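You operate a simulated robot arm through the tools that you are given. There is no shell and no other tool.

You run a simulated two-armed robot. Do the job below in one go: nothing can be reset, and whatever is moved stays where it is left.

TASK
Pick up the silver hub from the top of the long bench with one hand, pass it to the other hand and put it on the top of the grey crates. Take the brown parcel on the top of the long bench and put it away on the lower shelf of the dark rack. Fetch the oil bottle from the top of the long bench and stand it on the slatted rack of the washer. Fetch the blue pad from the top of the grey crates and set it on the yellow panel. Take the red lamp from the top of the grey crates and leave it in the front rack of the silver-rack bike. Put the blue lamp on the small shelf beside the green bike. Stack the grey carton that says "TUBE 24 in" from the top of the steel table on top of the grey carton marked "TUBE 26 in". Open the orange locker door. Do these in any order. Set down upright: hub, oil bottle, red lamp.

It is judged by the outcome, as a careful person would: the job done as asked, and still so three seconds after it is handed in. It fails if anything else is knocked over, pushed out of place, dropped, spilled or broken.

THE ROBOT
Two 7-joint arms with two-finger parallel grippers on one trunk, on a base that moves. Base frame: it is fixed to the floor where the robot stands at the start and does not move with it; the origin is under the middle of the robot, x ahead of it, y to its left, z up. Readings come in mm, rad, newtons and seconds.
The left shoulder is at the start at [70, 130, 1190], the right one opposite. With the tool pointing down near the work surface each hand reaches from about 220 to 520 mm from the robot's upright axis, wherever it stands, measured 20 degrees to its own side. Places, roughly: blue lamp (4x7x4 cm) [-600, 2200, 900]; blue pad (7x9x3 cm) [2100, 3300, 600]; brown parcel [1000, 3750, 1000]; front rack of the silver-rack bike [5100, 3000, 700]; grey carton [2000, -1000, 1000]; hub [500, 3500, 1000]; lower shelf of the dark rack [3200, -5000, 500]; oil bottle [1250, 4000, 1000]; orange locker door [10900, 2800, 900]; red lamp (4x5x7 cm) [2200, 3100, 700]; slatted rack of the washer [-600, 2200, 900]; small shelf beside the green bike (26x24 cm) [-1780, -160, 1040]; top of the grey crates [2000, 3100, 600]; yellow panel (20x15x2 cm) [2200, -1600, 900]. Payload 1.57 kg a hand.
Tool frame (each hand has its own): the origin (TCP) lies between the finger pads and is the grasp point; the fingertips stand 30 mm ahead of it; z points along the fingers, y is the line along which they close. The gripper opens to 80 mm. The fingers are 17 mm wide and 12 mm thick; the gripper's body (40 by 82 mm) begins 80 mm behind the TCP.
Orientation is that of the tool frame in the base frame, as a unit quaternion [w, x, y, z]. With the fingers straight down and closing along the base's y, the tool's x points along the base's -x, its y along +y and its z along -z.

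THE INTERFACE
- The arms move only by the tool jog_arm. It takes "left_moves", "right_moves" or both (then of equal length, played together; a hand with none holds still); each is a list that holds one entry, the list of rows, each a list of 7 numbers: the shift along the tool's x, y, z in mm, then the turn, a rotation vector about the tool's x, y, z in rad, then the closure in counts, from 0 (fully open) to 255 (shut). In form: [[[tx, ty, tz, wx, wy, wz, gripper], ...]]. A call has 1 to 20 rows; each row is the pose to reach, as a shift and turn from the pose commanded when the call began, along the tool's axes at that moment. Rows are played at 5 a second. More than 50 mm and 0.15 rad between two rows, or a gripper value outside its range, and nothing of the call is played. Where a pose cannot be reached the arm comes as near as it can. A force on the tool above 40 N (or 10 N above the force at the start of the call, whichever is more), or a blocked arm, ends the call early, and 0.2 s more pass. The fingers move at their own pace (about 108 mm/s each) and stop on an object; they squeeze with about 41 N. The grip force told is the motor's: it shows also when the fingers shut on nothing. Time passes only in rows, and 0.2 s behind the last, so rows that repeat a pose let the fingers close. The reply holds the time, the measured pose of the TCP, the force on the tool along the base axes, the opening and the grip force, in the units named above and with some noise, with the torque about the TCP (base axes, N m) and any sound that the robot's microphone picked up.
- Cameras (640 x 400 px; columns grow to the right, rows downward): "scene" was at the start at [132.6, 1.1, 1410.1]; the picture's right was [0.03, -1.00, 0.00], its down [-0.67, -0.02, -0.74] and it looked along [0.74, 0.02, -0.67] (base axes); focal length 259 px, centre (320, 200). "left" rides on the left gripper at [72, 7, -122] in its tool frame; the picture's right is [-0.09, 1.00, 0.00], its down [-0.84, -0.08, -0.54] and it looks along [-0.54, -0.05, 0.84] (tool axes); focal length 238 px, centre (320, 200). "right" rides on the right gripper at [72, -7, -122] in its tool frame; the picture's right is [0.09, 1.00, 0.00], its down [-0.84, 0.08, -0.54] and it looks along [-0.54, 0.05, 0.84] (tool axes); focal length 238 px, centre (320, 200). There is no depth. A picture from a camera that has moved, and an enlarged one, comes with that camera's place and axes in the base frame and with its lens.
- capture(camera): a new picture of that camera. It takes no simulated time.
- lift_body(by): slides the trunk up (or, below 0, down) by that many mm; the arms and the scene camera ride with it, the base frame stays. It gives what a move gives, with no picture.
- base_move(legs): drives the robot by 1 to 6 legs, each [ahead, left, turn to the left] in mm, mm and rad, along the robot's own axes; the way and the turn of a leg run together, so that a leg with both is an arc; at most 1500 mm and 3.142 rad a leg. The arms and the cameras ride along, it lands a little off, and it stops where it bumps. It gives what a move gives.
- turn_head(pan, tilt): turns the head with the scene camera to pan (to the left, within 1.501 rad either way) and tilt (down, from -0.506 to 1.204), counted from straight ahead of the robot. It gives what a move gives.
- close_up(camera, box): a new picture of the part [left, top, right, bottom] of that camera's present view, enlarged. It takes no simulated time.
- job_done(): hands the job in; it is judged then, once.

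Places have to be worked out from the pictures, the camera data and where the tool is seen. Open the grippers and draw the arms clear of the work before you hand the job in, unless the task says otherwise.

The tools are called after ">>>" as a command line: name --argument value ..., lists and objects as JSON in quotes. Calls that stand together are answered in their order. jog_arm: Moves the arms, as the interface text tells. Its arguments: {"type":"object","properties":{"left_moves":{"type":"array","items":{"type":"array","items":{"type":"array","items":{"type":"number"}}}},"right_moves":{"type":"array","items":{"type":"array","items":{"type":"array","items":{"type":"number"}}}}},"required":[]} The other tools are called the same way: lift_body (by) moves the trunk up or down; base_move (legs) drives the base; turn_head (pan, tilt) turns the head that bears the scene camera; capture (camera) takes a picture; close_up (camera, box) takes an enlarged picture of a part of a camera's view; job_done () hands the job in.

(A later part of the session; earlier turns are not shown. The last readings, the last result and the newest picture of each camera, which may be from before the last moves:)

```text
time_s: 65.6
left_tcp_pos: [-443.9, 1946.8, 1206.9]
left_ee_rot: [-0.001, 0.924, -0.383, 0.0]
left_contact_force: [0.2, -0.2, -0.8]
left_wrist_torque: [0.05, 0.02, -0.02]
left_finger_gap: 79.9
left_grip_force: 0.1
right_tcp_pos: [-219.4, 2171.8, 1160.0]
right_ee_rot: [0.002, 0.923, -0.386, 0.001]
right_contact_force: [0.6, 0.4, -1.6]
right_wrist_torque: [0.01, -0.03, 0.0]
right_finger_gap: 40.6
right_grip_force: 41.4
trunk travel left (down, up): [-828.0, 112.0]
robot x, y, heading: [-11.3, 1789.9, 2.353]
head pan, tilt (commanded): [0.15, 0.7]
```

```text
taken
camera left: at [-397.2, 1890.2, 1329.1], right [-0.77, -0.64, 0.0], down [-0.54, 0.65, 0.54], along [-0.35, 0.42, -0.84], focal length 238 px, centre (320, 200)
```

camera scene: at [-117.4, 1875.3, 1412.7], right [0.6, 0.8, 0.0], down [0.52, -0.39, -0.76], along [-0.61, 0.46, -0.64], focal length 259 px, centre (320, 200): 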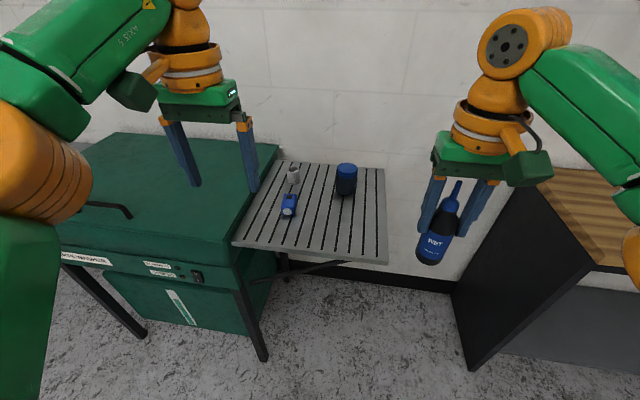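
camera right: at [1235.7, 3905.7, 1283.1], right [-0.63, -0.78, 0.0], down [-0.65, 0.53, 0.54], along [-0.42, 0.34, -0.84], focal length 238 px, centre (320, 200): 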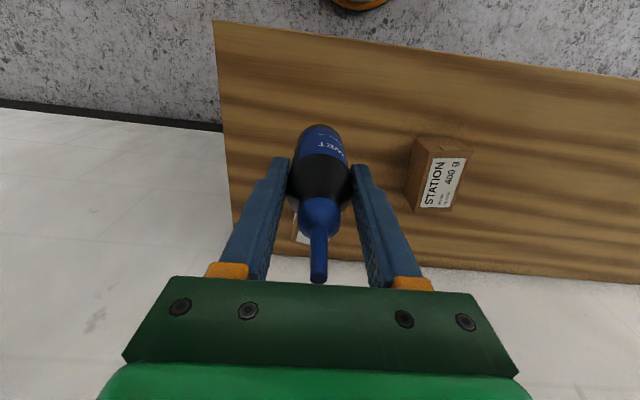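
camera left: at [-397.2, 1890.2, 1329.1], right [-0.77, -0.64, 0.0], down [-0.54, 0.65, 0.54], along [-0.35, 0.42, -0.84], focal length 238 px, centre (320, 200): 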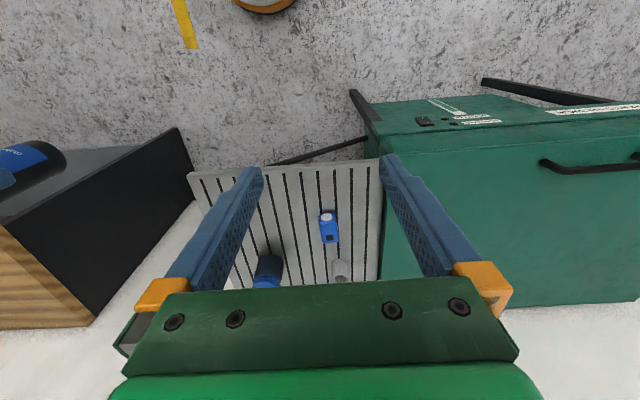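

The rack top is near z≈880; lamp near (-640,2153), free spot for the bottle near (-481,2243). I move in to a working pose in front of the rack.

>>> base_move --legs '[[0, 109, 0], [270, 0, 0]]'

>>> turn_head --pan 0.0 --tilt 0.9

>>> capture --camera "scene"

>>> capture --camera "left"

>>> capture --camera "right"

```text
time_s: 68.3
left_tcp_pos: [-707.2, 2057.8, 1207.7]
left_ee_rot: [0.0, 0.923, -0.385, -0.002]
left_contact_force: [0.0, -0.6, -0.3]
left_wrist_torque: [0.05, 0.03, 0.0]
left_finger_gap: 80.2
left_grip_force: 0.1
right_tcp_pos: [-482.8, 2283.2, 1161.6]
right_ee_rot: [0.0, 0.922, -0.387, -0.002]
right_contact_force: [0.6, 0.5, -1.0]
right_wrist_torque: [-0.02, -0.02, -0.04]
right_finger_gap: 40.8
right_grip_force: 40.9
trunk travel left (down, up): [-828.0, 112.0]
robot x, y, heading: [-275.2, 1901.3, 2.348]
head pan, tilt (commanded): [0.15, 0.7]
```

```text
time_s: 69.0
left_tcp_pos: [-709.9, 2060.4, 1206.8]
left_ee_rot: [0.0, 0.923, -0.385, -0.001]
left_contact_force: [0.3, 0.0, 0.5]
left_wrist_torque: [-0.03, -0.03, -0.02]
left_finger_gap: 80.0
left_grip_force: 0.1
right_tcp_pos: [-484.7, 2285.0, 1161.0]
right_ee_rot: [0.001, 0.922, -0.387, 0.0]
right_contact_force: [-0.4, 1.1, -1.3]
right_wrist_torque: [0.0, 0.01, -0.02]
right_finger_gap: 40.6
right_grip_force: 40.9
trunk travel left (down, up): [-828.0, 112.0]
robot x, y, heading: [-279.6, 1904.7, 2.348]
head pan, tilt (commanded): [0.0, 0.901]
```

```text
taken
camera scene: at [-369.2, 1990.6, 1396.7], right [0.71, 0.7, 0.0], down [0.55, -0.56, -0.62], along [-0.44, 0.44, -0.78], focal length 259 px, centre (320, 200)
```

scene: 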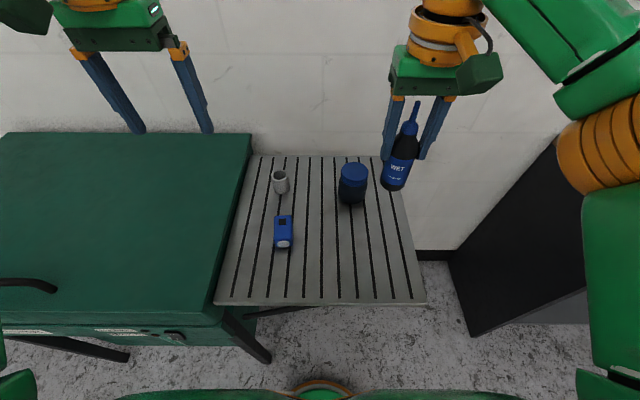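

```text
taken
camera left: at [-663.9, 2003.4, 1329.2], right [-0.77, -0.64, 0.0], down [-0.53, 0.65, 0.54], along [-0.35, 0.42, -0.84], focal length 238 px, centre (320, 200)
```

left: 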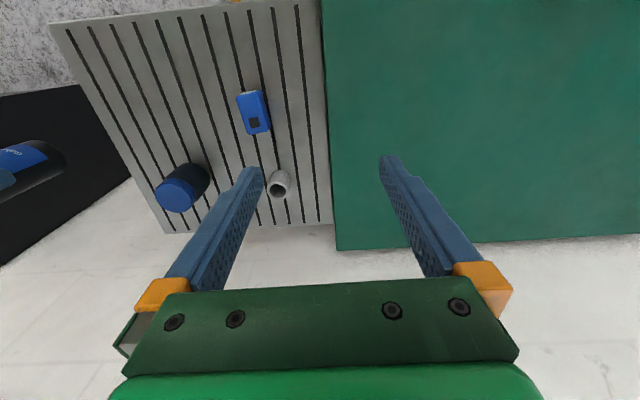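

```text
taken
camera right: at [-430.2, 2237.5, 1282.3], right [-0.65, -0.76, 0.0], down [-0.64, 0.54, 0.54], along [-0.41, 0.35, -0.84], focal length 238 px, centre (320, 200)
```

right: 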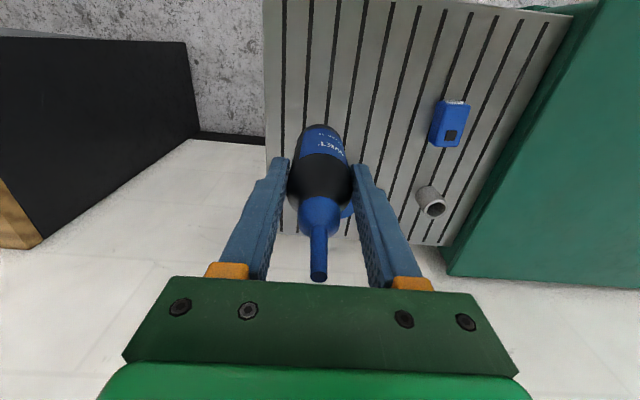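

The bottle is above the rack; I bring it to the free front-right area of the rack and lower to about 20 mm above the slats.

>>> jog_arm --right_moves '[[[16, 13, 0, 0, 0, 0, 255], [32.6, 26.8, 30, 0, 0, 0, 255], [32.6, 26.8, 75, 0, 0, 0, 255], [32.6, 26.8, 120, 0, 0, 0, 255], [32.6, 26.8, 155, 0, 0, 0, 255], [32.6, 26.8, 155, 0, 0, 0, 255]]]'

>>> capture --camera "scene"

>>> capture --camera "right"

```text
time_s: 70.4
left_tcp_pos: [-709.9, 2061.0, 1207.0]
left_ee_rot: [0.0, 0.923, -0.386, -0.001]
left_contact_force: [0.4, -0.6, 0.0]
left_wrist_torque: [-0.02, 0.0, 0.0]
left_finger_gap: 80.0
left_grip_force: 0.1
right_tcp_pos: [-481.3, 2242.2, 1005.0]
right_ee_rot: [0.001, 0.922, -0.387, 0.001]
right_contact_force: [0.5, -0.4, -1.3]
right_wrist_torque: [0.02, -0.02, -0.01]
right_finger_gap: 40.4
right_grip_force: 41.3
trunk travel left (down, up): [-828.0, 112.0]
robot x, y, heading: [-277.2, 1903.6, 2.351]
head pan, tilt (commanded): [0.0, 0.901]
```

```text
taken
camera scene: at [-369.3, 1990.7, 1396.6], right [0.71, 0.7, 0.0], down [0.55, -0.56, -0.62], along [-0.44, 0.44, -0.78], focal length 259 px, centre (320, 200)
```

scene: 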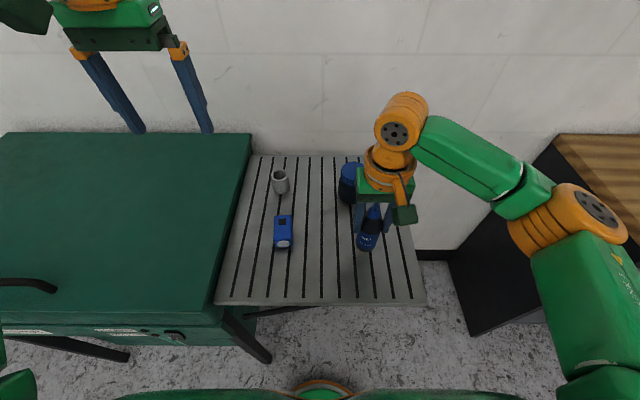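

```text
taken
camera right: at [-427.5, 2195.9, 1127.4], right [-0.65, -0.76, 0.0], down [-0.64, 0.54, 0.54], along [-0.41, 0.35, -0.84], focal length 238 px, centre (320, 200)
```

right: 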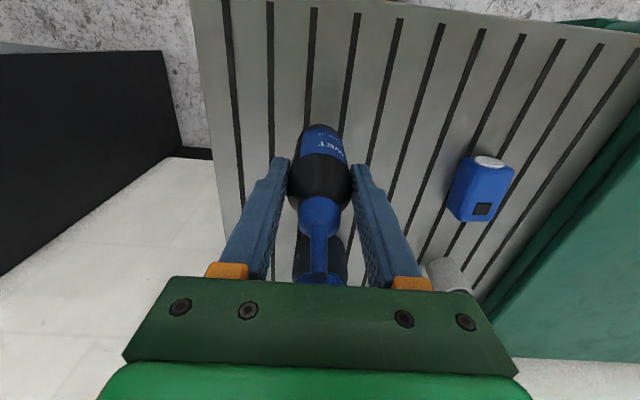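

The bottle hangs over clear slats. I lower it in small steps, watching for contact.

>>> jog_arm --right_moves '[[[0, 0, 6, 0, 0, 0, 255], [0, 0, 12, 0, 0, 0, 255], [0, 0, 17, 0, 0, 0, 255], [0, 0, 17, 0, 0, 0, 255]]]'

>>> close_up --camera "scene" --box '[320, 150, 440, 300]'

```text
time_s: 71.4
left_tcp_pos: [-710.1, 2058.5, 1207.4]
left_ee_rot: [0.0, 0.923, -0.385, -0.001]
left_contact_force: [0.4, -0.2, -0.5]
left_wrist_torque: [-0.02, 0.0, -0.01]
left_finger_gap: 79.8
left_grip_force: 0.0
right_tcp_pos: [-481.9, 2241.4, 988.7]
right_ee_rot: [0.0, 0.922, -0.387, 0.0]
right_contact_force: [-0.5, -0.3, -1.2]
right_wrist_torque: [0.01, -0.02, 0.01]
right_finger_gap: 40.7
right_grip_force: 41.2
trunk travel left (down, up): [-828.0, 112.0]
robot x, y, heading: [-277.6, 1902.7, 2.346]
head pan, tilt (commanded): [0.0, 0.901]
```

```text
2.67 times, centred on (380, 225) of scene
camera zoom: at [-369.2, 1990.6, 1396.6], right [0.71, 0.7, 0.0], down [0.55, -0.56, -0.62], along [-0.44, 0.44, -0.78], focal length 690 px, centre (160, 133)
```

zoom: 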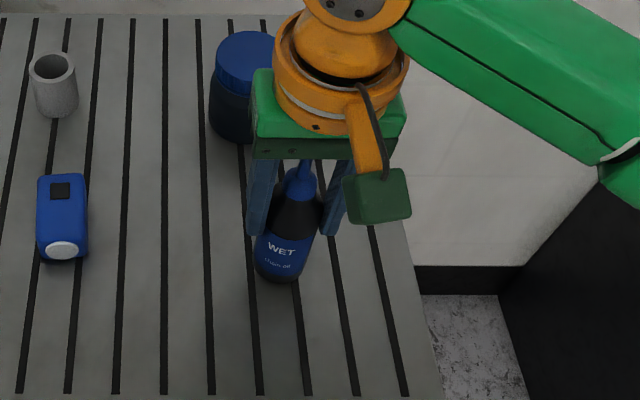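

No contact yet (force unchanged). I continue in 2–3 mm increments.

>>> jog_arm --right_moves '[[[0, 0, 2, 0, 0, 0, 255], [0, 0, 4, 0, 0, 0, 255], [0, 0, 4, 0, 0, 0, 255]]]'

>>> jog_arm --right_moves '[[[0, 0, 2, 0, 0, 0, 255], [0, 0, 4, 0, 0, 0, 255], [0, 0, 4, 0, 0, 0, 255]]]'

```text
time_s: 72.2
left_tcp_pos: [-710.5, 2059.8, 1206.6]
left_ee_rot: [-0.001, 0.923, -0.386, -0.001]
left_contact_force: [-0.1, 1.0, -0.7]
left_wrist_torque: [-0.01, 0.0, -0.01]
left_finger_gap: 79.7
left_grip_force: 0.1
right_tcp_pos: [-480.7, 2241.3, 984.5]
right_ee_rot: [0.001, 0.922, -0.387, 0.0]
right_contact_force: [0.0, 0.9, -0.9]
right_wrist_torque: [-0.02, 0.0, 0.01]
right_finger_gap: 40.8
right_grip_force: 41.7
trunk travel left (down, up): [-828.0, 112.0]
robot x, y, heading: [-277.1, 1905.1, 2.351]
head pan, tilt (commanded): [0.0, 0.901]
```

```text
time_s: 73.0
left_tcp_pos: [-710.3, 2059.6, 1206.1]
left_ee_rot: [0.0, 0.923, -0.385, -0.001]
left_contact_force: [0.3, 0.0, -0.6]
left_wrist_torque: [0.02, 0.01, -0.01]
left_finger_gap: 80.2
left_grip_force: 0.0
right_tcp_pos: [-480.8, 2242.1, 979.8]
right_ee_rot: [0.001, 0.922, -0.386, 0.0]
right_contact_force: [-0.5, -0.2, -0.9]
right_wrist_torque: [0.04, -0.02, 0.0]
right_finger_gap: 40.9
right_grip_force: 40.7
trunk travel left (down, up): [-828.0, 112.0]
robot x, y, heading: [-277.6, 1901.2, 2.346]
head pan, tilt (commanded): [0.0, 0.901]
```

>>> jog_arm --right_moves '[[[0, 0, 2, 0, 0, 0, 255], [0, 0, 4, 0, 0, 0, 255], [0, 0, 4, 0, 0, 0, 255]]]'

>>> jog_arm --right_moves '[[[0, 0, 2, 0, 0, 0, 255], [0, 0, 4, 0, 0, 0, 255], [0, 0, 4, 0, 0, 0, 255]]]'

>>> close_up --camera "scene" --box '[320, 150, 440, 300]'

```text
time_s: 73.8
left_tcp_pos: [-709.9, 2060.3, 1207.0]
left_ee_rot: [-0.001, 0.923, -0.384, -0.001]
left_contact_force: [-0.8, 0.1, -0.8]
left_wrist_torque: [0.03, 0.01, -0.02]
left_finger_gap: 79.9
left_grip_force: 0.1
right_tcp_pos: [-481.7, 2242.7, 976.8]
right_ee_rot: [0.001, 0.922, -0.386, -0.001]
right_contact_force: [-0.9, 1.3, 3.4]
right_wrist_torque: [0.15, 0.09, 0.03]
right_finger_gap: 40.5
right_grip_force: 41.0
trunk travel left (down, up): [-828.0, 112.0]
robot x, y, heading: [-281.1, 1904.4, 2.35]
head pan, tilt (commanded): [0.0, 0.901]
```

```text
time_s: 74.6
left_tcp_pos: [-708.0, 2058.1, 1208.3]
left_ee_rot: [-0.001, 0.923, -0.385, -0.002]
left_contact_force: [-0.4, 0.3, 0.4]
left_wrist_torque: [0.0, -0.02, 0.0]
left_finger_gap: 80.1
left_grip_force: 0.1
right_tcp_pos: [-480.8, 2240.8, 974.2]
right_ee_rot: [0.0, 0.922, -0.387, -0.001]
right_contact_force: [-3.1, 9.5, 31.8]
right_wrist_torque: [0.77, 0.08, 0.14]
right_finger_gap: 40.9
right_grip_force: 41.4
trunk travel left (down, up): [-828.0, 112.0]
robot x, y, heading: [-279.9, 1900.0, 2.35]
head pan, tilt (commanded): [0.0, 0.901]
```

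```text
2.67 times, centred on (380, 225) of scene
camera zoom: at [-367.4, 1988.7, 1397.1], right [0.71, 0.7, 0.0], down [0.55, -0.56, -0.62], along [-0.44, 0.44, -0.78], focal length 690 px, centre (160, 133)
```

zoom: 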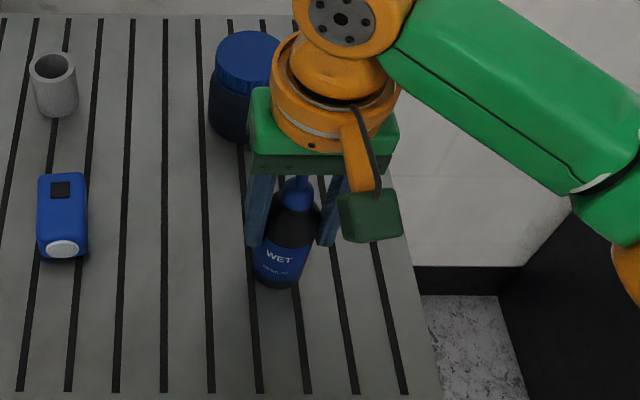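

Contact was made at TCP z≈976.5, so the slats are at about z 876. I relieve the pressure by raising ~3 mm, then open the fingers slowly.

>>> jog_arm --right_moves '[[[0, 0, -1.5, 0, 0, 0, 255], [0, 0, -3, 0, 0, 0, 255], [0, 0, -3, 0, 0, 0, 255]]]'

>>> jog_arm --right_moves '[[[0, 0, 0, 0, 0, 0, 115], [0, 0, 0, 0, 0, 0, 90], [0, 0, 0, 0, 0, 0, 50], [0, 0, 0, 0, 0, 0, 0], [0, 0, 0, 0, 0, 0, 0]]]'

>>> capture --camera "right"

```text
time_s: 75.4
left_tcp_pos: [-710.6, 2059.4, 1206.0]
left_ee_rot: [-0.001, 0.923, -0.385, 0.0]
left_contact_force: [-0.1, 0.3, 0.3]
left_wrist_torque: [0.06, 0.03, 0.02]
left_finger_gap: 80.1
left_grip_force: 0.0
right_tcp_pos: [-480.9, 2241.8, 973.4]
right_ee_rot: [0.001, 0.922, -0.387, 0.001]
right_contact_force: [-0.1, 0.5, -0.7]
right_wrist_torque: [-0.04, -0.02, 0.03]
right_finger_gap: 40.6
right_grip_force: 40.3
trunk travel left (down, up): [-828.0, 112.0]
robot x, y, heading: [-281.3, 1901.0, 2.348]
head pan, tilt (commanded): [0.0, 0.901]
```

```text
time_s: 76.6
left_tcp_pos: [-710.5, 2060.1, 1207.0]
left_ee_rot: [0.0, 0.923, -0.385, -0.001]
left_contact_force: [0.4, -0.1, 0.1]
left_wrist_torque: [-0.03, -0.04, 0.0]
left_finger_gap: 80.0
left_grip_force: 0.1
right_tcp_pos: [-480.8, 2242.3, 976.0]
right_ee_rot: [0.001, 0.922, -0.387, 0.001]
right_contact_force: [0.4, -0.1, -0.8]
right_wrist_torque: [0.02, 0.03, 0.01]
right_finger_gap: 79.8
right_grip_force: 0.1
trunk travel left (down, up): [-828.0, 112.0]
robot x, y, heading: [-284.1, 1899.9, 2.354]
head pan, tilt (commanded): [0.0, 0.901]
```

```text
taken
camera right: at [-426.9, 2194.9, 1097.5], right [-0.65, -0.76, 0.0], down [-0.64, 0.54, 0.54], along [-0.41, 0.35, -0.84], focal length 238 px, centre (320, 200)
```

right: 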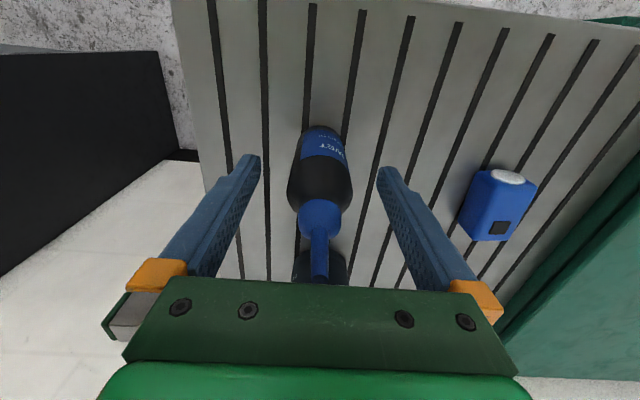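

The fingers are open and the bottle stands. I raise the right hand straight up and check.

>>> jog_arm --right_moves '[[[0, 0, -40, 0, 0, 0, 0], [0, 0, -85, 0, 0, 0, 0], [0, 0, -130, 0, 0, 0, 0], [0, 0, -175, 0, 0, 0, 0], [0, 0, -220, 0, 0, 0, 0]]]'

>>> capture --camera "scene"

>>> capture --camera "right"

```text
time_s: 77.8
left_tcp_pos: [-709.3, 2057.7, 1208.8]
left_ee_rot: [-0.001, 0.923, -0.385, -0.001]
left_contact_force: [0.2, -0.1, -0.7]
left_wrist_torque: [0.02, -0.01, -0.01]
left_finger_gap: 80.1
left_grip_force: 0.2
right_tcp_pos: [-482.2, 2241.6, 1198.3]
right_ee_rot: [0.001, 0.922, -0.387, 0.0]
right_contact_force: [0.2, 0.2, -0.3]
right_wrist_torque: [0.06, -0.01, -0.01]
right_finger_gap: 80.1
right_grip_force: 0.1
trunk travel left (down, up): [-828.0, 112.0]
robot x, y, heading: [-280.5, 1898.8, 2.349]
head pan, tilt (commanded): [0.0, 0.901]
```

```text
taken
camera scene: at [-368.8, 1988.7, 1396.7], right [0.71, 0.7, 0.0], down [0.55, -0.56, -0.62], along [-0.44, 0.44, -0.78], focal length 259 px, centre (320, 200)
```

scene: 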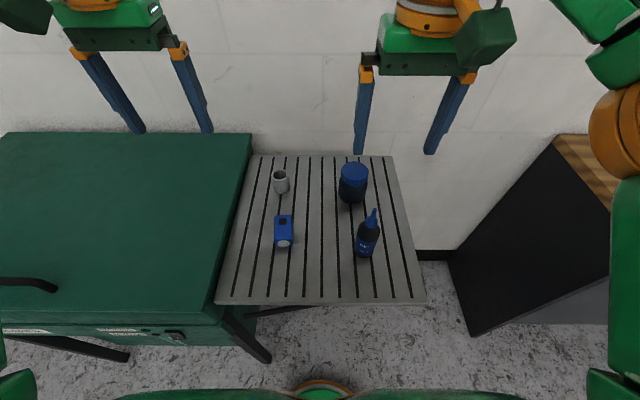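

```text
taken
camera right: at [-426.8, 2194.8, 1320.0], right [-0.65, -0.76, 0.0], down [-0.64, 0.54, 0.54], along [-0.41, 0.35, -0.84], focal length 238 px, centre (320, 200)
```

right: 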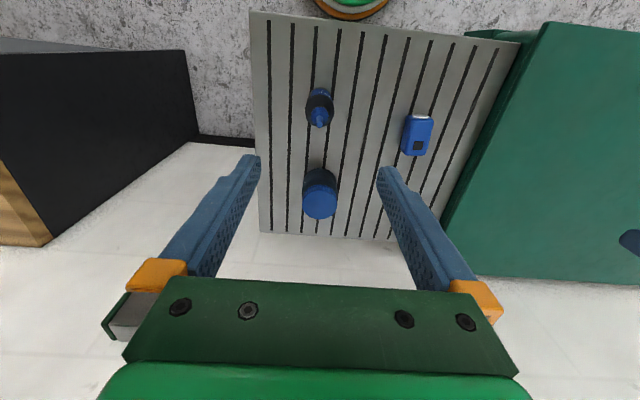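

Bottle stands fine. Now the left hand moves over the blue lamp while the right hand moves aside to the right.

>>> jog_arm --left_moves '[[[-3, -38, 0, 0, 0, 0, 0], [-7, -76, 0, 0, 0, 0, 0], [-11, -114, 20, 0, 0, 0, 0], [-11, -114, 60, 0, 0, 0, 0], [-11, -114, 100, 0, 0, 0, 0], [-11, -114, 140, 0, 0, 0, 0], [-11, -114, 180, 0, 0, 0, 0]]]' --right_moves '[[[0, -30, 0, 0, 0, 0, 0], [0, -60, 0, 0, 0, 0, 0], [0, -90, 0, 0, 0, 0, 0], [0, -90, 0, 0, 0, 0, 0], [0, -90, 0, 0, 0, 0, 0], [0, -90, 0, 0, 0, 0, 0], [0, -90, 0, 0, 0, 0, 0]]]'

>>> capture --camera "left"

>>> capture --camera "scene"

```text
time_s: 79.4
left_tcp_pos: [-637.6, 2148.7, 1026.5]
left_ee_rot: [-0.002, 0.923, -0.385, -0.001]
left_contact_force: [-0.3, 0.5, -0.4]
left_wrist_torque: [-0.01, -0.02, 0.01]
left_finger_gap: 80.0
left_grip_force: 0.1
right_tcp_pos: [-418.9, 2305.9, 1194.3]
right_ee_rot: [0.001, 0.922, -0.387, 0.001]
right_contact_force: [-0.2, 0.2, -0.5]
right_wrist_torque: [0.01, 0.02, 0.03]
right_finger_gap: 79.7
right_grip_force: 0.1
trunk travel left (down, up): [-828.0, 112.0]
robot x, y, heading: [-280.3, 1902.6, 2.349]
head pan, tilt (commanded): [0.0, 0.901]
```

```text
taken
camera left: at [-593.1, 2092.0, 1148.3], right [-0.77, -0.64, 0.0], down [-0.53, 0.65, 0.54], along [-0.34, 0.42, -0.84], focal length 238 px, centre (320, 200)
```

left: 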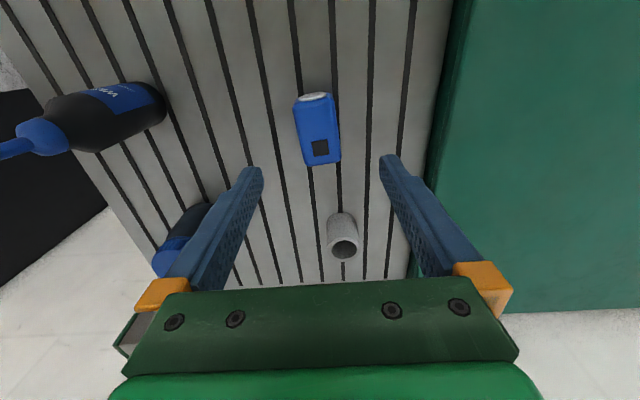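

```text
taken
camera scene: at [-370.4, 1990.4, 1396.6], right [0.71, 0.7, 0.0], down [0.55, -0.56, -0.62], along [-0.44, 0.44, -0.78], focal length 259 px, centre (320, 200)
```

scene: 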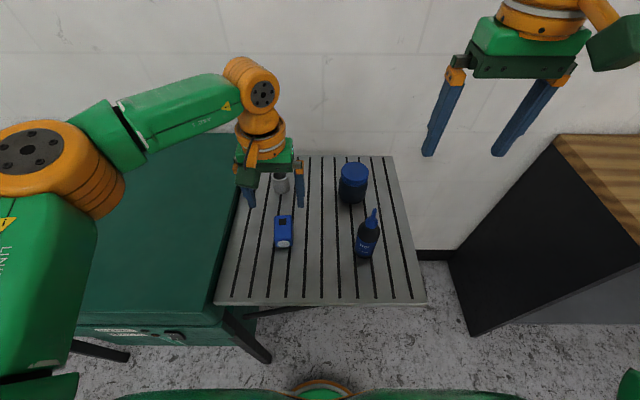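

The lamp is centred under the left hand. I lower to TCP z≈914 (tips ~8 mm above the slats) and grasp it.

>>> jog_arm --left_moves '[[[0, 0, 40, 0, 0, 0, 0], [0, 0, 80, 0, 0, 0, 0], [0, 0, 111, 0, 0, 0, 0], [0, 0, 111, 0, 0, 0, 0], [0, 0, 111, 0, 0, 0, 255], [0, 0, 111, 0, 0, 0, 255], [0, 0, 111, 0, 0, 0, 255], [0, 0, 111, 0, 0, 0, 255]]]'

>>> capture --camera "left"

```text
time_s: 81.2
left_tcp_pos: [-636.2, 2149.2, 917.6]
left_ee_rot: [0.0, 0.923, -0.384, -0.001]
left_contact_force: [0.3, 0.4, -1.4]
left_wrist_torque: [0.02, 0.0, 0.02]
left_finger_gap: 38.9
left_grip_force: 41.6
right_tcp_pos: [-416.8, 2305.3, 1195.9]
right_ee_rot: [0.001, 0.922, -0.387, 0.0]
right_contact_force: [-0.3, -0.1, -0.6]
right_wrist_torque: [0.03, 0.03, 0.0]
right_finger_gap: 80.0
right_grip_force: 0.0
trunk travel left (down, up): [-828.0, 112.0]
robot x, y, heading: [-278.7, 1903.7, 2.347]
head pan, tilt (commanded): [0.0, 0.901]
```

```text
taken
camera left: at [-590.7, 2093.1, 1040.6], right [-0.77, -0.64, 0.0], down [-0.53, 0.65, 0.54], along [-0.35, 0.42, -0.84], focal length 238 px, centre (320, 200)
```

left: 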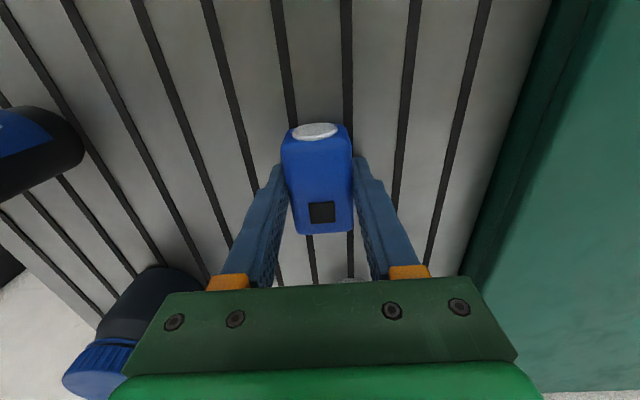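

Lamp gripped (gap 39 mm). I lift it straight up and check.

>>> jog_arm --left_moves '[[[0, 0, -25, 0, 0, 0, 255], [0, 0, -70, 0, 0, 0, 255], [0, 0, -115, 0, 0, 0, 255], [0, 0, -160, 0, 0, 0, 255], [0, 0, -205, 0, 0, 0, 255], [0, 0, -250, 0, 0, 0, 255], [0, 0, -290, 0, 0, 0, 255]]]'

>>> capture --camera "scene"

```text
time_s: 82.8
left_tcp_pos: [-635.5, 2147.0, 1190.0]
left_ee_rot: [0.0, 0.922, -0.386, -0.002]
left_contact_force: [0.7, 0.2, -0.8]
left_wrist_torque: [-0.03, 0.01, 0.0]
left_finger_gap: 38.9
left_grip_force: 40.7
left hand out of reach, approached as far as the arm can: row 7
right_tcp_pos: [-415.5, 2307.1, 1195.9]
right_ee_rot: [0.002, 0.922, -0.387, -0.001]
right_contact_force: [0.2, -0.1, 0.2]
right_wrist_torque: [0.02, 0.03, 0.01]
right_finger_gap: 79.8
right_grip_force: 0.0
trunk travel left (down, up): [-828.0, 112.0]
robot x, y, heading: [-280.9, 1902.5, 2.347]
head pan, tilt (commanded): [0.0, 0.901]
```

```text
taken
camera scene: at [-367.0, 1991.3, 1396.7], right [0.71, 0.7, 0.0], down [0.55, -0.56, -0.62], along [-0.44, 0.44, -0.78], focal length 259 px, centre (320, 200)
```

scene: 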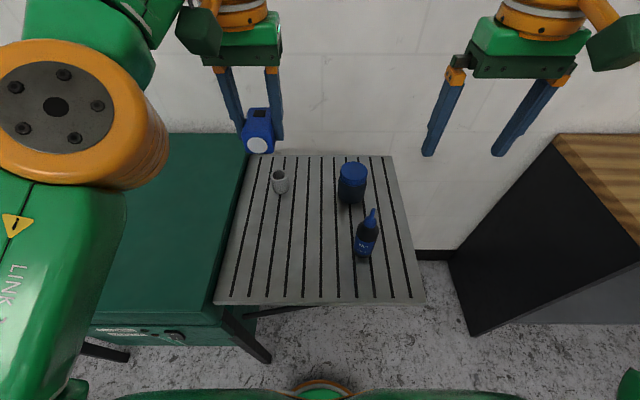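

Lamp is held securely. I back off from the washer and turn left to face the green-bike wall, then look.

>>> base_move --legs '[[-320, 0, 0], [0, 0, 1.57]]'

>>> turn_head --pan 0.0 --tilt 0.4

>>> capture --camera "scene"

>>> turn_head --pan 0.7 --tilt 0.4

>>> capture --camera "scene"

```text
time_s: 88.8
left_tcp_pos: [-296.3, 1314.3, 1186.6]
left_ee_rot: [0.0, 0.923, 0.384, -0.001]
left_contact_force: [0.0, 0.6, -0.3]
left_wrist_torque: [-0.01, 0.02, -0.01]
left_finger_gap: 39.1
left_grip_force: 41.3
right_tcp_pos: [-458.0, 1534.1, 1195.9]
right_ee_rot: [0.001, 0.924, 0.382, 0.001]
right_contact_force: [0.0, -0.4, 0.4]
right_wrist_torque: [0.02, -0.05, -0.01]
right_finger_gap: 80.0
right_grip_force: 0.1
trunk travel left (down, up): [-828.0, 112.0]
robot x, y, heading: [-55.5, 1677.0, -2.353]
head pan, tilt (commanded): [0.0, 0.901]
```

```text
time_s: 89.7
left_tcp_pos: [-296.6, 1315.2, 1186.7]
left_ee_rot: [-0.001, 0.923, 0.384, -0.002]
left_contact_force: [0.0, 1.1, -0.5]
left_wrist_torque: [-0.01, -0.03, 0.03]
left_finger_gap: 39.1
left_grip_force: 40.8
right_tcp_pos: [-457.7, 1533.1, 1195.3]
right_ee_rot: [0.0, 0.924, 0.383, 0.002]
right_contact_force: [0.0, 0.1, -0.6]
right_wrist_torque: [0.02, -0.04, 0.03]
right_finger_gap: 80.1
right_grip_force: 0.0
trunk travel left (down, up): [-828.0, 112.0]
robot x, y, heading: [-51.9, 1673.7, -2.354]
head pan, tilt (commanded): [0.0, 0.4]
```

```text
taken
camera scene: at [-157.7, 1572.4, 1439.5], right [-0.71, 0.71, 0.0], down [0.28, 0.28, -0.92], along [-0.65, -0.65, -0.39], focal length 259 px, centre (320, 200)
```

scene: 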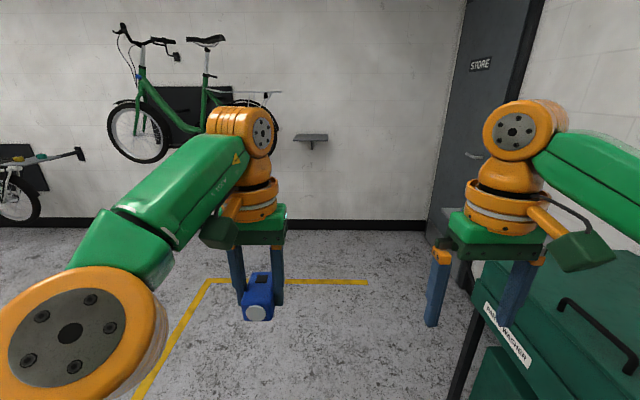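

```text
time_s: 90.8
left_tcp_pos: [-297.4, 1314.4, 1187.3]
left_ee_rot: [0.0, 0.923, 0.384, -0.003]
left_contact_force: [-0.4, -0.4, -0.9]
left_wrist_torque: [-0.07, -0.03, -0.01]
left_finger_gap: 39.0
left_grip_force: 41.3
right_tcp_pos: [-457.3, 1533.2, 1195.0]
right_ee_rot: [0.0, 0.924, 0.383, 0.001]
right_contact_force: [-0.4, -0.1, 0.1]
right_wrist_torque: [0.0, 0.05, 0.03]
right_finger_gap: 79.9
right_grip_force: 0.0
trunk travel left (down, up): [-828.0, 112.0]
robot x, y, heading: [-54.0, 1674.1, -2.355]
head pan, tilt (commanded): [0.7, 0.4]
```

```text
taken
camera scene: at [-100.3, 1545.8, 1439.6], right [-1.0, 0.08, 0.0], down [0.03, 0.39, -0.92], along [-0.08, -0.92, -0.39], focal length 259 px, centre (320, 200)
```

scene: 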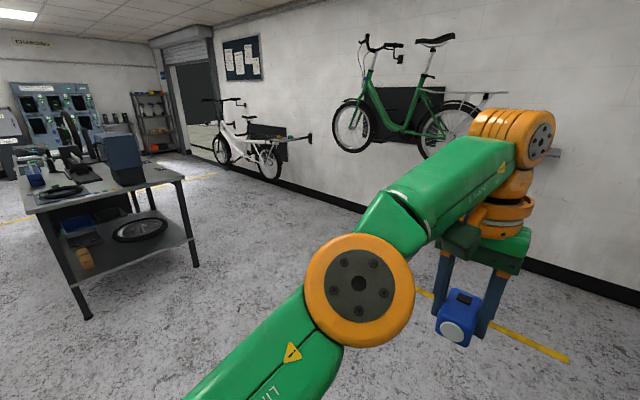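

The small shelf beside the green bike is at about (-1780,-170,1040) and empty. I drive toward it, stopping about 750 mm short.

>>> base_move --legs '[[1000, -30, 0], [770, -27, 0]]'

>>> turn_head --pan 0.15 --tilt 0.5

>>> capture --camera "scene"

>>> capture --camera "left"

```text
time_s: 99.8
left_tcp_pos: [-1586.2, 92.0, 1187.6]
left_ee_rot: [0.0, 0.923, 0.386, -0.003]
left_contact_force: [0.3, 0.3, -0.9]
left_wrist_torque: [0.0, -0.01, 0.0]
left_finger_gap: 38.8
left_grip_force: 40.9
right_tcp_pos: [-1747.0, 311.0, 1196.2]
right_ee_rot: [0.001, 0.923, 0.384, 0.0]
right_contact_force: [0.7, 1.4, 0.2]
right_wrist_torque: [0.01, 0.01, -0.01]
right_finger_gap: 79.7
right_grip_force: 0.0
trunk travel left (down, up): [-828.0, 112.0]
robot x, y, heading: [-1347.6, 451.1, -2.351]
head pan, tilt (commanded): [0.7, 0.4]
```

```text
time_s: 100.7
left_tcp_pos: [-1587.2, 91.6, 1189.0]
left_ee_rot: [0.0, 0.923, 0.386, -0.002]
left_contact_force: [-0.8, -0.4, -0.5]
left_wrist_torque: [-0.01, 0.0, 0.0]
left_finger_gap: 38.9
left_grip_force: 41.1
right_tcp_pos: [-1747.2, 309.8, 1194.9]
right_ee_rot: [0.001, 0.924, 0.383, 0.001]
right_contact_force: [-0.2, 0.0, 1.2]
right_wrist_torque: [0.04, 0.0, 0.02]
right_finger_gap: 80.1
right_grip_force: 0.0
trunk travel left (down, up): [-828.0, 112.0]
robot x, y, heading: [-1346.4, 454.1, -2.351]
head pan, tilt (commanded): [0.15, 0.499]
```

```text
taken
camera scene: at [-1437.4, 341.6, 1430.5], right [-0.81, 0.59, 0.0], down [0.28, 0.39, -0.88], along [-0.52, -0.71, -0.48], focal length 259 px, centre (320, 200)
```

scene: 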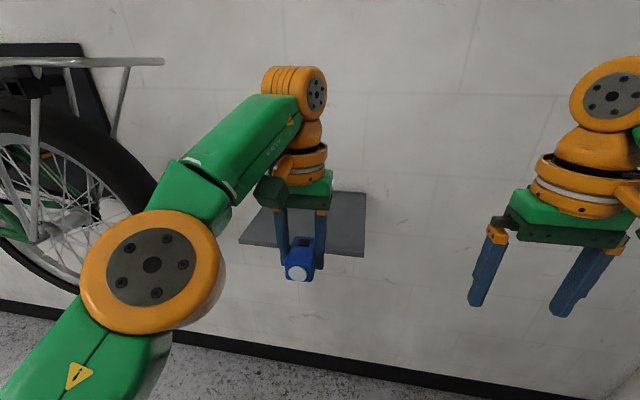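

```text
taken
camera left: at [-1531.7, 137.7, 1309.4], right [0.64, -0.77, 0.0], down [-0.64, -0.54, 0.55], along [-0.42, -0.35, -0.84], focal length 238 px, centre (320, 200)
```

left: 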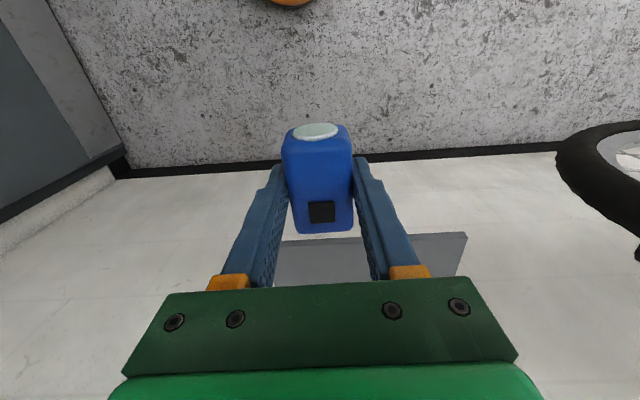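

Triangulating gives the shelf top at z≈1090 with its front edge middle near (-1650,-19). The bike's rear wheel is left of it, so I'll aim slightly right of centre; I raise the trunk 50 mm for clearance and move in 150 mm first.

>>> lift_body --by 50

>>> base_move --legs '[[150, -16, 0]]'

>>> turn_head --pan 0.3 --tilt 0.7

>>> capture --camera "scene"

>>> capture --camera "left"

>>> capture --camera "right"

```text
time_s: 101.6
left_tcp_pos: [-1588.4, 92.4, 1237.1]
left_ee_rot: [-0.001, 0.923, 0.386, -0.002]
left_contact_force: [-1.1, -0.3, -0.9]
left_wrist_torque: [0.02, -0.02, 0.02]
left_finger_gap: 39.0
left_grip_force: 41.0
right_tcp_pos: [-1748.5, 309.9, 1244.5]
right_ee_rot: [0.0, 0.923, 0.384, 0.001]
right_contact_force: [0.3, -0.4, -0.4]
right_wrist_torque: [0.03, -0.02, -0.01]
right_finger_gap: 80.0
right_grip_force: 0.1
trunk travel left (down, up): [-878.0, 62.0]
robot x, y, heading: [-1346.4, 451.6, -2.354]
head pan, tilt (commanded): [0.15, 0.499]
```

```text
time_s: 103.0
left_tcp_pos: [-1702.9, -1.8, 1239.7]
left_ee_rot: [0.001, 0.923, 0.385, -0.004]
left_contact_force: [-0.6, -0.7, -0.5]
left_wrist_torque: [0.0, 0.0, -0.04]
left_finger_gap: 38.9
left_grip_force: 40.7
right_tcp_pos: [-1863.7, 215.8, 1246.9]
right_ee_rot: [0.001, 0.924, 0.383, -0.001]
right_contact_force: [0.1, -0.4, 0.8]
right_wrist_torque: [-0.05, 0.04, 0.01]
right_finger_gap: 80.1
right_grip_force: 0.0
trunk travel left (down, up): [-878.0, 62.0]
robot x, y, heading: [-1463.8, 356.8, -2.355]
head pan, tilt (commanded): [0.15, 0.499]
```

```text
time_s: 103.8
left_tcp_pos: [-1706.0, -3.7, 1238.0]
left_ee_rot: [0.0, 0.923, 0.385, -0.002]
left_contact_force: [0.4, -0.4, -1.2]
left_wrist_torque: [0.0, -0.03, 0.0]
left_finger_gap: 38.8
left_grip_force: 40.5
right_tcp_pos: [-1865.7, 213.8, 1245.1]
right_ee_rot: [0.001, 0.924, 0.383, 0.001]
right_contact_force: [-0.1, -0.7, -0.5]
right_wrist_torque: [-0.01, -0.03, -0.02]
right_finger_gap: 79.9
right_grip_force: 0.1
trunk travel left (down, up): [-878.0, 62.0]
robot x, y, heading: [-1463.6, 356.0, -2.351]
head pan, tilt (commanded): [0.3, 0.7]
```

```text
taken
camera scene: at [-1540.6, 244.3, 1462.9], right [-0.89, 0.46, 0.0], down [0.3, 0.57, -0.77], along [-0.36, -0.68, -0.64], focal length 259 px, centre (320, 200)
```

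scene: 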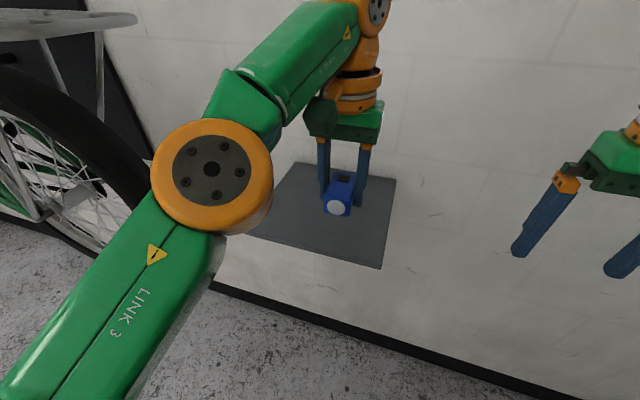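

```text
taken
camera left: at [-1649.6, 42.3, 1359.6], right [0.64, -0.77, 0.0], down [-0.64, -0.54, 0.55], along [-0.42, -0.35, -0.84], focal length 238 px, centre (320, 200)
```

left: 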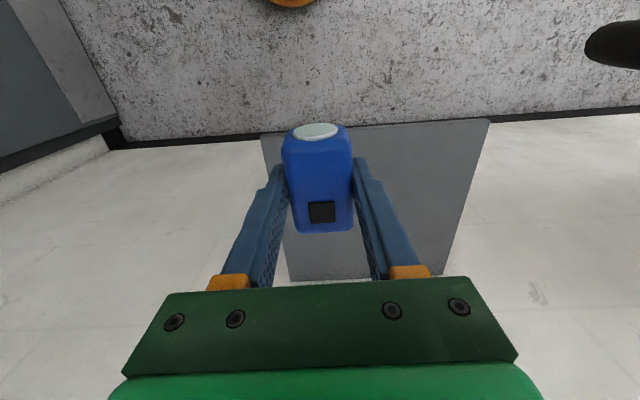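

```text
taken
camera right: at [-1820.6, 269.9, 1367.8], right [0.77, -0.64, 0.0], down [-0.54, -0.65, 0.54], along [-0.35, -0.42, -0.84], focal length 238 px, centre (320, 200)
```

right: 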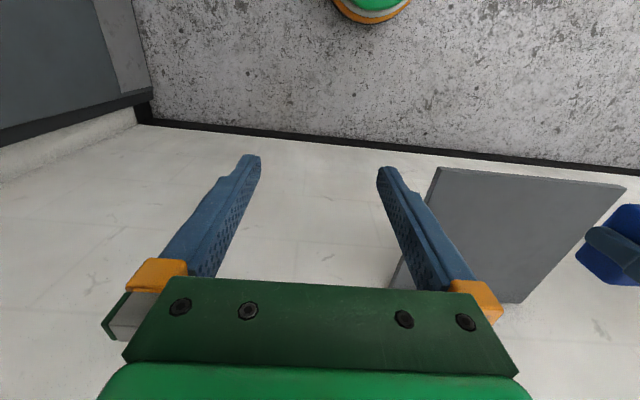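

Re-triangulating with two left-camera views gives the shelf top at z≈1042, front edge middle ≈(-1676,-68). I move in another 80 mm and check clearance to the bike wheel.

>>> base_move --legs '[[80, 0, 0]]'

>>> turn_head --pan 0.5 --tilt 0.6

>>> capture --camera "scene"

>>> capture --camera "left"

```text
time_s: 104.8
left_tcp_pos: [-1754.8, -54.9, 1240.8]
left_ee_rot: [0.001, 0.923, 0.385, -0.006]
left_contact_force: [-0.3, 0.1, -0.1]
left_wrist_torque: [-0.05, 0.05, 0.01]
left_finger_gap: 39.1
left_grip_force: 41.3
right_tcp_pos: [-1916.7, 164.2, 1249.2]
right_ee_rot: [0.002, 0.924, 0.382, -0.003]
right_contact_force: [0.2, 0.2, 0.4]
right_wrist_torque: [-0.04, 0.06, -0.01]
right_finger_gap: 80.0
right_grip_force: 0.1
trunk travel left (down, up): [-878.0, 62.0]
robot x, y, heading: [-1521.7, 301.9, -2.354]
head pan, tilt (commanded): [0.3, 0.7]
```

```text
time_s: 105.5
left_tcp_pos: [-1761.5, -60.4, 1238.5]
left_ee_rot: [0.0, 0.923, 0.385, -0.003]
left_contact_force: [-0.1, -0.2, -0.3]
left_wrist_torque: [-0.01, -0.01, -0.01]
left_finger_gap: 39.0
left_grip_force: 41.3
right_tcp_pos: [-1922.6, 159.1, 1246.6]
right_ee_rot: [0.001, 0.924, 0.382, 0.0]
right_contact_force: [0.3, 0.8, -0.3]
right_wrist_torque: [-0.02, 0.03, -0.01]
right_finger_gap: 80.0
right_grip_force: 0.1
trunk travel left (down, up): [-878.0, 62.0]
robot x, y, heading: [-1521.0, 301.2, -2.356]
head pan, tilt (commanded): [0.499, 0.6]
```

```text
taken
camera scene: at [-1581.3, 179.1, 1471.6], right [-0.96, 0.28, 0.0], down [0.16, 0.54, -0.83], along [-0.23, -0.79, -0.56], focal length 259 px, centre (320, 200)
```

scene: 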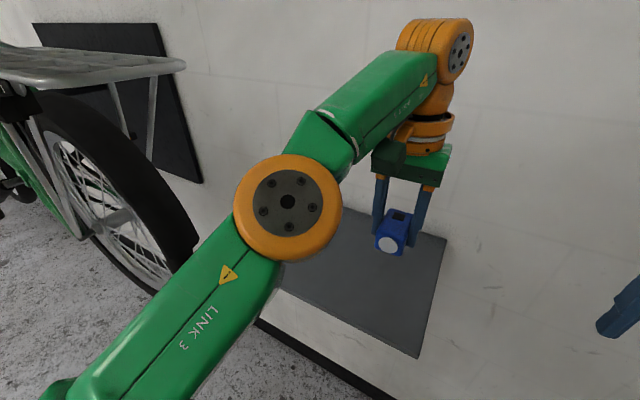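

```text
taken
camera left: at [-1705.1, -13.3, 1360.1], right [0.64, -0.77, 0.0], down [-0.64, -0.54, 0.55], along [-0.42, -0.35, -0.84], focal length 238 px, centre (320, 200)
```

left: 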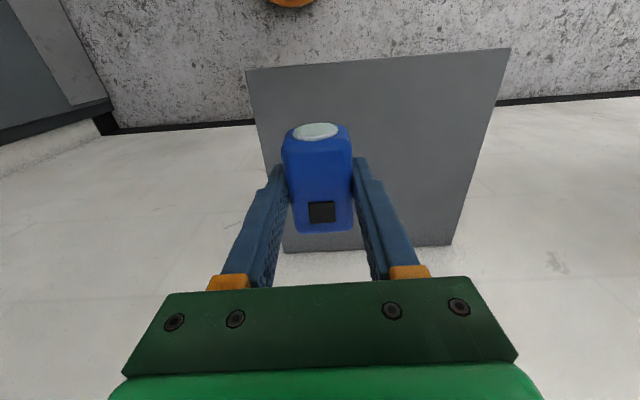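

The lamp is already over the shelf (56 mm in from the front edge). I shift it a further 55 mm in and 30 mm left and lower to about 20 mm above the shelf.

>>> jog_arm --left_moves '[[[0, 0, 40, 0, 0, 0, 255], [-15, 10, 70, 0, 0, 0, 255], [-35, 20, 95, 0, 0, 0, 255], [-55, 30, 115, 0, 0, 0, 255], [-55, 30, 138, 0, 0, 0, 255], [-55, 30, 138, 0, 0, 0, 255]]]'

>>> capture --camera "left"

>>> capture --camera "scene"

```text
time_s: 106.9
left_tcp_pos: [-1780.0, -122.0, 1098.1]
left_ee_rot: [-0.001, 0.923, 0.384, -0.003]
left_contact_force: [0.8, 0.7, -2.4]
left_wrist_torque: [-0.01, 0.0, 0.01]
left_finger_gap: 39.0
left_grip_force: 41.1
left hand out of reach, approached as far as the arm can: row 4
right_tcp_pos: [-1923.6, 157.8, 1245.8]
right_ee_rot: [0.0, 0.924, 0.383, 0.001]
right_contact_force: [-0.1, -0.4, 0.4]
right_wrist_torque: [0.03, 0.0, -0.02]
right_finger_gap: 79.7
right_grip_force: 0.1
trunk travel left (down, up): [-878.0, 62.0]
robot x, y, heading: [-1521.7, 298.2, -2.351]
head pan, tilt (commanded): [0.499, 0.6]
```

```text
taken
camera left: at [-1723.9, -76.1, 1221.5], right [0.64, -0.77, 0.0], down [-0.64, -0.54, 0.55], along [-0.42, -0.35, -0.84], focal length 238 px, centre (320, 200)
```

left: 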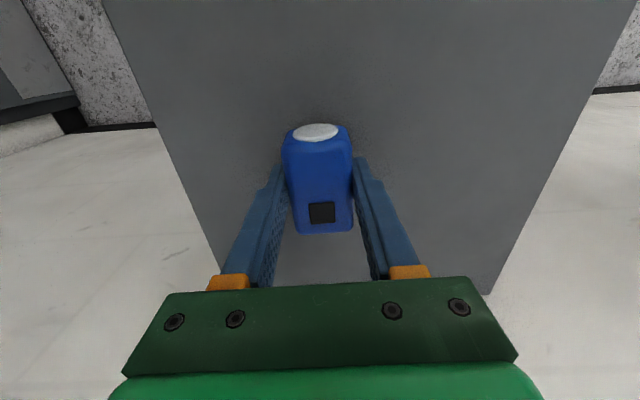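

```text
taken
camera scene: at [-1582.7, 177.5, 1471.4], right [-0.96, 0.28, 0.0], down [0.16, 0.54, -0.82], along [-0.23, -0.79, -0.57], focal length 259 px, centre (320, 200)
```

scene: 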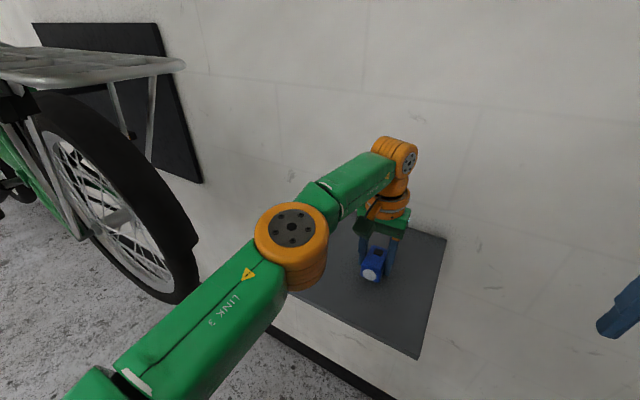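

Lamp hovers near the shelf middle. I lower in small steps until contact.

>>> jog_arm --left_moves '[[[0, 0, 5, 0, 0, 0, 255], [0, 0, 9, 0, 0, 0, 255], [0, 0, 12, 0, 0, 0, 255], [0, 0, 12, 0, 0, 0, 255]]]'

>>> jog_arm --left_moves '[[[0, 0, 2, 0, 0, 0, 255], [0, 0, 4, 0, 0, 0, 255], [0, 0, 4, 0, 0, 0, 255]]]'

>>> jog_arm --left_moves '[[[0, 0, 2, 0, 0, 0, 255], [0, 0, 3, 0, 0, 0, 255], [0, 0, 3, 0, 0, 0, 255]]]'

```text
time_s: 107.9
left_tcp_pos: [-1780.8, -121.1, 1087.9]
left_ee_rot: [0.0, 0.923, 0.386, -0.002]
left_contact_force: [0.0, -0.1, 0.6]
left_wrist_torque: [0.0, 0.03, 0.02]
left_finger_gap: 39.1
left_grip_force: 40.9
right_tcp_pos: [-1923.4, 158.3, 1244.9]
right_ee_rot: [0.001, 0.924, 0.383, 0.001]
right_contact_force: [0.8, 0.2, -0.4]
right_wrist_torque: [0.01, 0.04, 0.01]
right_finger_gap: 80.0
right_grip_force: 0.0
trunk travel left (down, up): [-878.0, 62.0]
robot x, y, heading: [-1526.4, 299.4, -2.358]
head pan, tilt (commanded): [0.499, 0.6]
```

```text
time_s: 108.7
left_tcp_pos: [-1780.6, -120.3, 1083.6]
left_ee_rot: [0.0, 0.923, 0.385, -0.002]
left_contact_force: [-0.3, -2.5, 7.4]
left_wrist_torque: [-0.34, 0.22, 0.02]
left_finger_gap: 38.8
left_grip_force: 40.8
right_tcp_pos: [-1923.1, 160.7, 1246.6]
right_ee_rot: [0.001, 0.924, 0.383, 0.0]
right_contact_force: [0.5, 0.3, 1.2]
right_wrist_torque: [-0.01, -0.01, 0.01]
right_finger_gap: 79.8
right_grip_force: 0.0
trunk travel left (down, up): [-878.0, 62.0]
robot x, y, heading: [-1522.7, 301.4, -2.353]
head pan, tilt (commanded): [0.499, 0.6]
```

```text
time_s: 109.5
left_tcp_pos: [-1780.4, -119.4, 1082.5]
left_ee_rot: [0.002, 0.923, 0.384, -0.005]
left_contact_force: [-6.2, -9.2, 33.9]
left_wrist_torque: [-0.14, 0.23, 0.02]
left_finger_gap: 39.4
left_grip_force: 41.3
right_tcp_pos: [-1922.3, 158.9, 1246.2]
right_ee_rot: [0.001, 0.924, 0.383, 0.0]
right_contact_force: [0.3, 0.0, 0.2]
right_wrist_torque: [0.02, -0.01, -0.01]
right_finger_gap: 80.0
right_grip_force: 0.1
trunk travel left (down, up): [-878.0, 62.0]
robot x, y, heading: [-1520.1, 300.9, -2.357]
head pan, tilt (commanded): [0.499, 0.6]
```

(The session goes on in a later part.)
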